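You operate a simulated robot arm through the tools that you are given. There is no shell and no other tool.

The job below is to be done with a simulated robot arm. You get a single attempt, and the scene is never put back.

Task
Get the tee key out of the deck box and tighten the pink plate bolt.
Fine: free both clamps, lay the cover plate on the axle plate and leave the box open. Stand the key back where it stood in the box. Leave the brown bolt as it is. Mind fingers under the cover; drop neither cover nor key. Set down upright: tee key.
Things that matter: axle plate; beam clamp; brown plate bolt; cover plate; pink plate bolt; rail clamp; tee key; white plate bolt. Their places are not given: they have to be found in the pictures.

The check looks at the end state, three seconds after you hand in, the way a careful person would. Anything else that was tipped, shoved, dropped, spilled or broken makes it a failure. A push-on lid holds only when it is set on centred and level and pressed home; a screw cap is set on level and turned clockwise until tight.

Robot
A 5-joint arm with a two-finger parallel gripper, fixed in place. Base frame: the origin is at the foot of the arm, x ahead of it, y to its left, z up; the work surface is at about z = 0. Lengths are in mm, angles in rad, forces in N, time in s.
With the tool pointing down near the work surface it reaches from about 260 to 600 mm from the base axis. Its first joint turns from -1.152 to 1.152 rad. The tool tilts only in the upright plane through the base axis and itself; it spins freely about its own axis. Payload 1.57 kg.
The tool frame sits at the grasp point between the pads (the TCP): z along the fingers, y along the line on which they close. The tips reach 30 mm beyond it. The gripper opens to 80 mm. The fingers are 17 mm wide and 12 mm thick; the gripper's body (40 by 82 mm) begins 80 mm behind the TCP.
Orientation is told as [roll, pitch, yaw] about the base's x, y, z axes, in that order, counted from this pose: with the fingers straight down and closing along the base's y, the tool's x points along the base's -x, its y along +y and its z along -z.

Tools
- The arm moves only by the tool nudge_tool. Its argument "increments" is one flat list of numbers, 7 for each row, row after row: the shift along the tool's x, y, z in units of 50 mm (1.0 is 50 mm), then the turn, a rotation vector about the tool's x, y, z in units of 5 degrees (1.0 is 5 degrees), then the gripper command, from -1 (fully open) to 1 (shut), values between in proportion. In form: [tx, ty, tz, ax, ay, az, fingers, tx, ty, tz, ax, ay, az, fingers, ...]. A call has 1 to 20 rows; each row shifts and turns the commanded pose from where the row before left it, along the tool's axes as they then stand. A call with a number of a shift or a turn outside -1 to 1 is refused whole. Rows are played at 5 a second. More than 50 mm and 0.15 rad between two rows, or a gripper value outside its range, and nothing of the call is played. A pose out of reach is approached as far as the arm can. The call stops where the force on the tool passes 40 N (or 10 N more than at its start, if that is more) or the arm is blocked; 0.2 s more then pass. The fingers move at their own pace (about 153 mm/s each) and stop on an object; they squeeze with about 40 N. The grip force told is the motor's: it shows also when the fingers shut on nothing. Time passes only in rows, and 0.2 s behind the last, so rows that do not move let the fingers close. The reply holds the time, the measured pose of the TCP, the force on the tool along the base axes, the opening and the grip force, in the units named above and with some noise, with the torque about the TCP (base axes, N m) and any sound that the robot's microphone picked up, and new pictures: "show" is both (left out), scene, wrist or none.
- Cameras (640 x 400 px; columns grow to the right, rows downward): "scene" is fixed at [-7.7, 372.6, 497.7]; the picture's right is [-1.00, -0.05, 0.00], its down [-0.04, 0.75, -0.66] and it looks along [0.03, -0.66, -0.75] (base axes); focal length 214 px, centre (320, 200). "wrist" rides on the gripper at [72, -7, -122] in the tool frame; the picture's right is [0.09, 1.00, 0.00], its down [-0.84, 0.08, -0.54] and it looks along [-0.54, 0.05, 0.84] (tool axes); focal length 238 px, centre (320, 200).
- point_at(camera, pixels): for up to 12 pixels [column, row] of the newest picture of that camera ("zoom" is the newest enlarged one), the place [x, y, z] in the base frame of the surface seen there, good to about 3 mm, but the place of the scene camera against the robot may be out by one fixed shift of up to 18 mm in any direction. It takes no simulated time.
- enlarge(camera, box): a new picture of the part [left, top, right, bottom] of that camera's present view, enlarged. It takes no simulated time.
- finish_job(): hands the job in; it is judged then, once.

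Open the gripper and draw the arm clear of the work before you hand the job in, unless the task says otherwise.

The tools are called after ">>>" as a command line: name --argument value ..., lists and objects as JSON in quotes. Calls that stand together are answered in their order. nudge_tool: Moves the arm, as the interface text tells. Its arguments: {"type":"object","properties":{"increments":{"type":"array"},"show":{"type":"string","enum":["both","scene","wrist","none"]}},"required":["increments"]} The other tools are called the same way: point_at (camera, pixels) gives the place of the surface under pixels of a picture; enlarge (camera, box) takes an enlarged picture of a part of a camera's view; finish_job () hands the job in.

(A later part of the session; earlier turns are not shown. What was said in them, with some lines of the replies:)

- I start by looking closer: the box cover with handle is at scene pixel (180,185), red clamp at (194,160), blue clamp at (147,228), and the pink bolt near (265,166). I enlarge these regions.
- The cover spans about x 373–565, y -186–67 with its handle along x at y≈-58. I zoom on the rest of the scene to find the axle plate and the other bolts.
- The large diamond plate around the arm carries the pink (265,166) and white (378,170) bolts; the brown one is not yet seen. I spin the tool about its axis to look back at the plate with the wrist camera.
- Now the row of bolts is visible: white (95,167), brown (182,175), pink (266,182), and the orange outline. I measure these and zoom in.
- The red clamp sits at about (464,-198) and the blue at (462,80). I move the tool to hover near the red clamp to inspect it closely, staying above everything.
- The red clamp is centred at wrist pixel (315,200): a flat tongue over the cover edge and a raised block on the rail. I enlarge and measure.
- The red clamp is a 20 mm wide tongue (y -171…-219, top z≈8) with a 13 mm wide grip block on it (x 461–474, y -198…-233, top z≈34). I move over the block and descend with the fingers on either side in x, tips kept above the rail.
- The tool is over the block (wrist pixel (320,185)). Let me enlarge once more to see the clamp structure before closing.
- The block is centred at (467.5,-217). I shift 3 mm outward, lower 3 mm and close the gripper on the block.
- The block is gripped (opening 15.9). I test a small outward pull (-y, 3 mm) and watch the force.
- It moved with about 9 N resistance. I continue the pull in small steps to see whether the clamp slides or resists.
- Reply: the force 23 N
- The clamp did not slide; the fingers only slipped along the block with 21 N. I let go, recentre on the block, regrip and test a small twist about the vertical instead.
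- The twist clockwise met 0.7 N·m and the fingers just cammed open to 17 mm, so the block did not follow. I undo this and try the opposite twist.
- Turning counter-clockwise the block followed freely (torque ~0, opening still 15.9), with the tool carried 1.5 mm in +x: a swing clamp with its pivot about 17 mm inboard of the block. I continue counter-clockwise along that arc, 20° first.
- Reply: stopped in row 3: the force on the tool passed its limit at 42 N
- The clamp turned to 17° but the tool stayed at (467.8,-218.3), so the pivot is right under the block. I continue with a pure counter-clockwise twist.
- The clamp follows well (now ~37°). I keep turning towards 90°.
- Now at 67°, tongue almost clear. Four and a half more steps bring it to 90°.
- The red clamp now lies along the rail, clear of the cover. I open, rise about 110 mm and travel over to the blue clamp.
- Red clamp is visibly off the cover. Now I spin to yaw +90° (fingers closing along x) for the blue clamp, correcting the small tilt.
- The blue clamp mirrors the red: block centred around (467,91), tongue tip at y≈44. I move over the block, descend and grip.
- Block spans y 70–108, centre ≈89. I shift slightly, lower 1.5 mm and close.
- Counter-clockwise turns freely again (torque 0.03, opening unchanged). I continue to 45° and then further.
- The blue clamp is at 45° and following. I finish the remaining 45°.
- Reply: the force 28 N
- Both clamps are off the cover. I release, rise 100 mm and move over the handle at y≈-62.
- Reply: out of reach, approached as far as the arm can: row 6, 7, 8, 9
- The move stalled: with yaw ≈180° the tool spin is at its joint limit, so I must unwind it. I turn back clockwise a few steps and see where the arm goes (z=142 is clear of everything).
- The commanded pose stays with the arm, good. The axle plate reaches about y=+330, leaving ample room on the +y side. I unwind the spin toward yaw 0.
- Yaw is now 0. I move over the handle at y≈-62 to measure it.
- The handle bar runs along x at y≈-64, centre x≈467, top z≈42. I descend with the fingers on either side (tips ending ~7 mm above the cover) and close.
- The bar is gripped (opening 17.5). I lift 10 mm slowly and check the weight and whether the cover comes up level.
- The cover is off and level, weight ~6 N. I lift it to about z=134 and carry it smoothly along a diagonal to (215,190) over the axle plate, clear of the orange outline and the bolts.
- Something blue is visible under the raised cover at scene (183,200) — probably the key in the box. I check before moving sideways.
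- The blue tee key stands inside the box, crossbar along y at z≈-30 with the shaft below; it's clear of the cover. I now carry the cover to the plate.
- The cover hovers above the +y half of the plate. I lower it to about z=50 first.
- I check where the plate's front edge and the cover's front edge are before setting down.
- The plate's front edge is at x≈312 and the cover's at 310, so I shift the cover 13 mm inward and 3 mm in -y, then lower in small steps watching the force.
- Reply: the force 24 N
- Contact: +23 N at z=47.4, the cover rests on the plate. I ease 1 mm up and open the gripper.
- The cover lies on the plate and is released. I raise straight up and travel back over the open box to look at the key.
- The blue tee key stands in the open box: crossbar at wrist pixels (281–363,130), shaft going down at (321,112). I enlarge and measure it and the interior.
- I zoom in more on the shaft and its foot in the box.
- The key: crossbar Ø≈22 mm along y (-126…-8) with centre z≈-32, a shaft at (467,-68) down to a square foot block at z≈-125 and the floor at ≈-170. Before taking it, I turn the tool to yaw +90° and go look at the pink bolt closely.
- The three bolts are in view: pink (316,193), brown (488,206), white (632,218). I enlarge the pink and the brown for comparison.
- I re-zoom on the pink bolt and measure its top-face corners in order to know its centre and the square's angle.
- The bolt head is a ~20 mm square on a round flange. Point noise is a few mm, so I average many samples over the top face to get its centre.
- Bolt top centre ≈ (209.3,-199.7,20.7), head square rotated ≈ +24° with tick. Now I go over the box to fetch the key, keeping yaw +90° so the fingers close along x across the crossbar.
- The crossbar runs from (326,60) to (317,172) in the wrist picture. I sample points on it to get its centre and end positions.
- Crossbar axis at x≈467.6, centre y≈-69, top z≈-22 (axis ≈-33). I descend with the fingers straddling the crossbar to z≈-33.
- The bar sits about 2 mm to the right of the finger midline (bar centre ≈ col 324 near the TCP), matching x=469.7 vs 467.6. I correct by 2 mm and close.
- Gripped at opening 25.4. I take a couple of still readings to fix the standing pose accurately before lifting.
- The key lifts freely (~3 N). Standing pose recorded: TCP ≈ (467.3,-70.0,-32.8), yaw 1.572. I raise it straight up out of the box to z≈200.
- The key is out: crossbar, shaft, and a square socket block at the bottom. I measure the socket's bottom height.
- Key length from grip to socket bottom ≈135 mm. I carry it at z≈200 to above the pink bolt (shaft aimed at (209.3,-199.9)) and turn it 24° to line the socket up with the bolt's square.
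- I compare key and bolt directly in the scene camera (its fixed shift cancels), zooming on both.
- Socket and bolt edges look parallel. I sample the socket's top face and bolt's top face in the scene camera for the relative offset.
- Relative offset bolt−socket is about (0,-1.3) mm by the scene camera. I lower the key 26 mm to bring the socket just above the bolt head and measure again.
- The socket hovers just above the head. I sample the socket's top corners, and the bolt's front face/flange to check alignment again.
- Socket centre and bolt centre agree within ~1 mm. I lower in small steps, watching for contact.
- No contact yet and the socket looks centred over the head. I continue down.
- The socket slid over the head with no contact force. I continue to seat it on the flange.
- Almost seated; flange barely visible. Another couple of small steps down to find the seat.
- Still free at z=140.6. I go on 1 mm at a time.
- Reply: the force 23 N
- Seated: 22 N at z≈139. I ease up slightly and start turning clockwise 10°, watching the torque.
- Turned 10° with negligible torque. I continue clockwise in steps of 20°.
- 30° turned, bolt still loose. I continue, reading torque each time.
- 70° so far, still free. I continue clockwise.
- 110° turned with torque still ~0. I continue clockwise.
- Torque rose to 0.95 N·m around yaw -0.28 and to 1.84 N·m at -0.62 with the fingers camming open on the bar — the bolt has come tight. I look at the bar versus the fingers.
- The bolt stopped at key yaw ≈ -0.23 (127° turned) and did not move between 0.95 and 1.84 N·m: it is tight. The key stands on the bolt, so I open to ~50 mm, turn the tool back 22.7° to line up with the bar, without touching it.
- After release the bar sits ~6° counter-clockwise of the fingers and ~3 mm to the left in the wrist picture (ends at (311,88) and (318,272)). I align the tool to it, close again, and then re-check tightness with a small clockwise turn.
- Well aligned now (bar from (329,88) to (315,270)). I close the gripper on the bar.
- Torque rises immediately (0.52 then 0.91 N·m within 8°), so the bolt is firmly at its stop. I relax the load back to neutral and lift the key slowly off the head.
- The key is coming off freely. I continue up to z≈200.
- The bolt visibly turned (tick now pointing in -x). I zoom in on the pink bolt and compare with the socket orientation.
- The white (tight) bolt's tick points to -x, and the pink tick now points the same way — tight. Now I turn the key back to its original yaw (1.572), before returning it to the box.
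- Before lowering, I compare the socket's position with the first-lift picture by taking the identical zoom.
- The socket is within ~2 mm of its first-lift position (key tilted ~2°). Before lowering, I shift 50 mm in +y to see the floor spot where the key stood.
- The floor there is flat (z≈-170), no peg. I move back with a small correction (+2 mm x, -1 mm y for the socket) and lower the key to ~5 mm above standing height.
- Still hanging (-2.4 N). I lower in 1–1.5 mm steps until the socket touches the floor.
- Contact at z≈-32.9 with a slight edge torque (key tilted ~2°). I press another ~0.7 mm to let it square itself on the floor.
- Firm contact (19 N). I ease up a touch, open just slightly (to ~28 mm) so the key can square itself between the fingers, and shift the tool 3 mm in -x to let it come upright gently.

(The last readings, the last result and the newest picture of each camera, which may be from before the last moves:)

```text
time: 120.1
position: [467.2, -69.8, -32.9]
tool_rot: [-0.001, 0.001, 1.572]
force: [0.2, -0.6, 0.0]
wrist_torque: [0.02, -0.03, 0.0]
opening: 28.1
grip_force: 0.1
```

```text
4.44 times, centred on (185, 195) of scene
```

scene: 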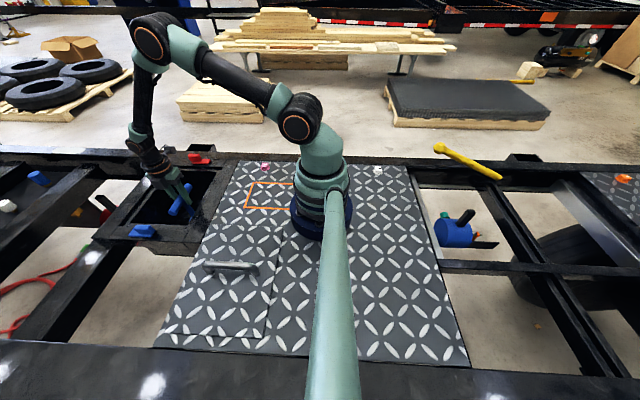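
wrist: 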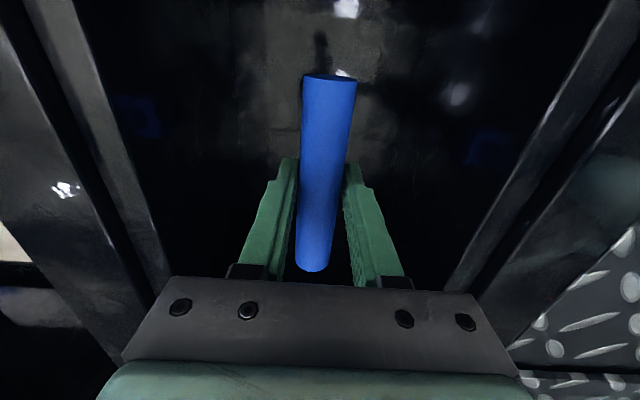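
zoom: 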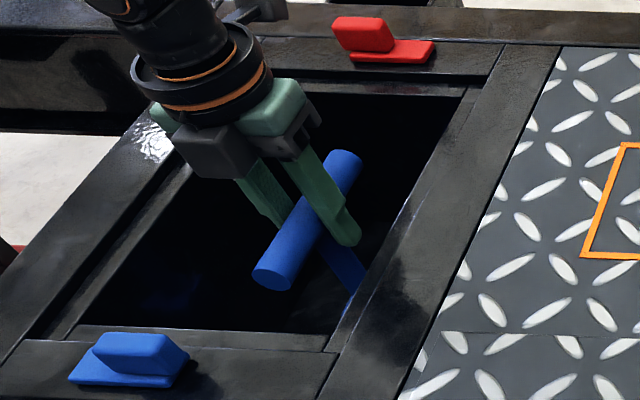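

The key now stands upright, crossbar exactly as in the original picture (ends (345,160)/(270,277)), zero load. I open fully and rise straight up.

>>> nudge_tool --increments '[0, 0, 0, 0, 0, 0, 0, 0, 0, 0, 0, 0, 0, -0.5, 0, 0, 0, 0, 0, 0, -0.8, 0, 0, -0.1, 0, 0, 0, -0.8, 0, 0, -0.3, 0, 0, 0, -0.8, 0, 0, -0.5, 0, 0, 0, -0.8, 0, 0, -0.7, 0, 0, 0, -0.8, 0, 0, -0.8, 0, 0, 0, -0.8, 0, 0, -0.8, 0, 0, 0, -1, 0, 0, -0.8, 0, 0, 0, -1, 0, 0, -0.8, 0, 0, 0, -1, 0, 0, 0, 0, 0, 0, -1]' --show "both"

>>> enlarge --camera "scene" --box '[130, 150, 240, 240]'

```text
time: 122.7
position: [466.6, -72.9, 207.4]
tool_rot: [0.0, 0.0, 1.572]
force: [-0.2, -0.8, 0.4]
wrist_torque: [-0.01, 0.03, -0.02]
opening: 79.8
grip_force: 0.1
```

scene: 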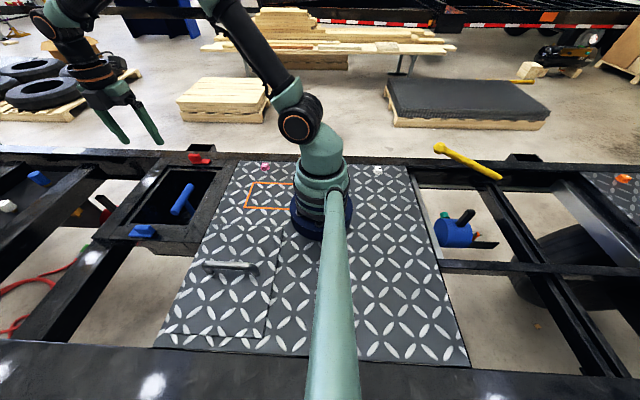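
wrist: 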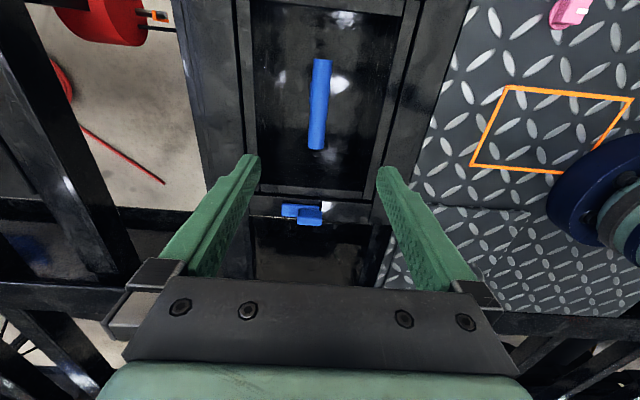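

```text
4.44 times, centred on (185, 195) of scene
```

zoom: 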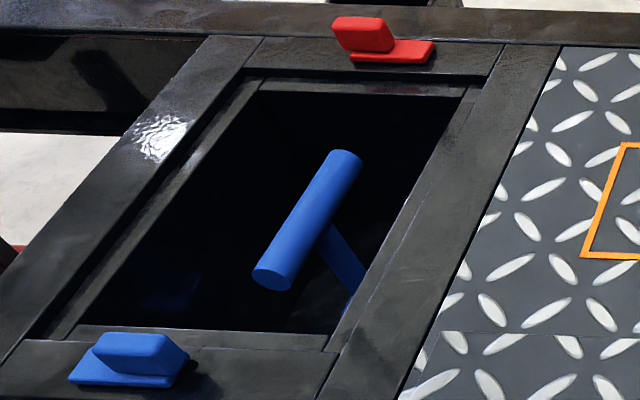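

The key stands exactly as at the start. I double-check the pink bolt against the brown and white ones in the scene camera.

>>> enlarge --camera "scene" --box '[250, 155, 285, 180]'

>>> enlarge --camera "scene" --box '[130, 160, 330, 370]'

```text
16.00 times, centred on (268, 168) of scene
```

zoom: 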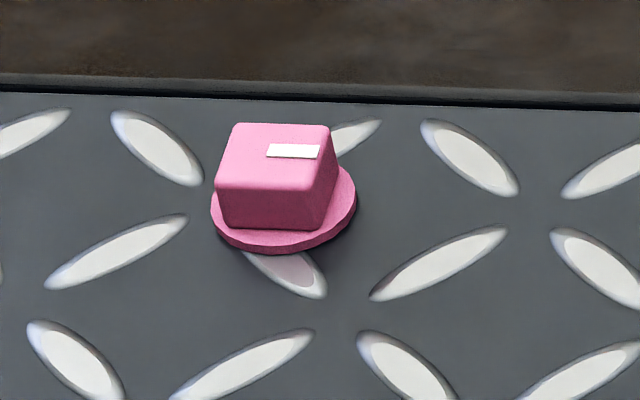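

```text
1.90 times, centred on (230, 265) of scene
```

zoom: 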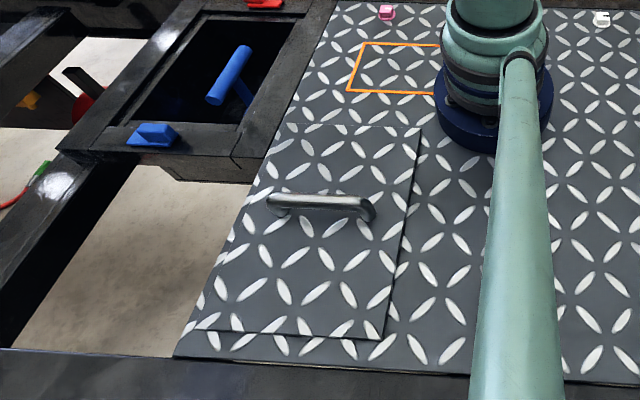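

The pink tick now lies parallel to the rail like the white bolt's; the cover lies flat on the axle plate, both clamps are swung clear. I draw the arm up and away from the work.

>>> nudge_tool --increments '[0, 0, -0.5, 0, 0, 0, -1, -0.254, 0.417, -0.5, 0, 0, 0, -1, -0.254, 0.417, -0.5, 0, 0, 0, -1, -0.254, 0.417, -0.5, 0, 0, 0, -1, -0.254, 0.417, -0.5, 0, 0, 0, -1, -0.254, 0.417, -0.5, 0, 0, 0, -1, -0.254, 0.417, -0.5, 0, 0, 0, -1, -0.254, 0.417, -0.3, 0, 0, 0, -1, 0, 0, 0, 0, 0, 0, -1]' --show "both"

```text
time: 124.7
position: [320.2, 15.4, 397.5]
tool_rot: [-0.002, 0.0, 1.57]
force: [-0.1, 0.2, -0.3]
wrist_torque: [-0.03, 0.01, -0.01]
opening: 80.0
grip_force: 0.0
```

scene: 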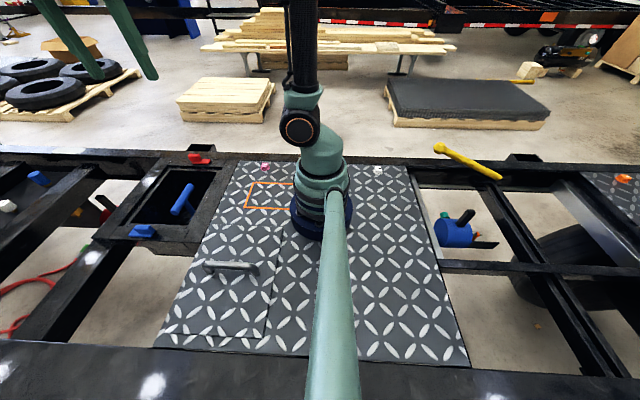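
wrist: 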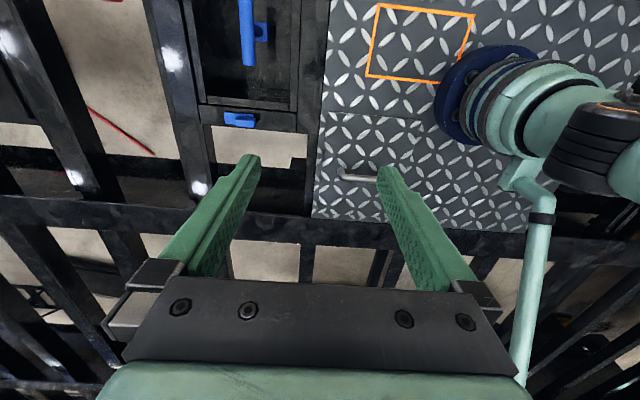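

The final pictures show the key standing in the open box (scene 182,200), both clamps swung off, the cover lying on the axle plate (230,265), and the arm raised clear with the gripper open. I hand the job in.

>>> finish_job

```text
The job is handed in.
```

The pink plate bolt is tight, and the tee key is standing upright back in its place in the open box. I've handed the job in; no verdict has come back yet.

- **Pink bolt:** It turned clockwise until it stopped, and didn't move further at up to 1.84 N·m. Its mark now points the same way as the white bolt's.
- **Tee key:** It stands where and how it stood before, as far as the before and after pictures show.
- **Clamps:** Both are swung 90° counter-clockwise, clear of the box opening.
- **Cover plate:** It lies flat on the axle plate, handle up. It was lowered by its handle, so nothing was under it, and it does not cover any bolt or the orange outline.
- **Brown bolt:** I did not touch it.

The key tilted about 2° in the grip after the bolt was tightened. I let it settle upright on the box floor before releasing it. The arm is raised clear with the gripper open.
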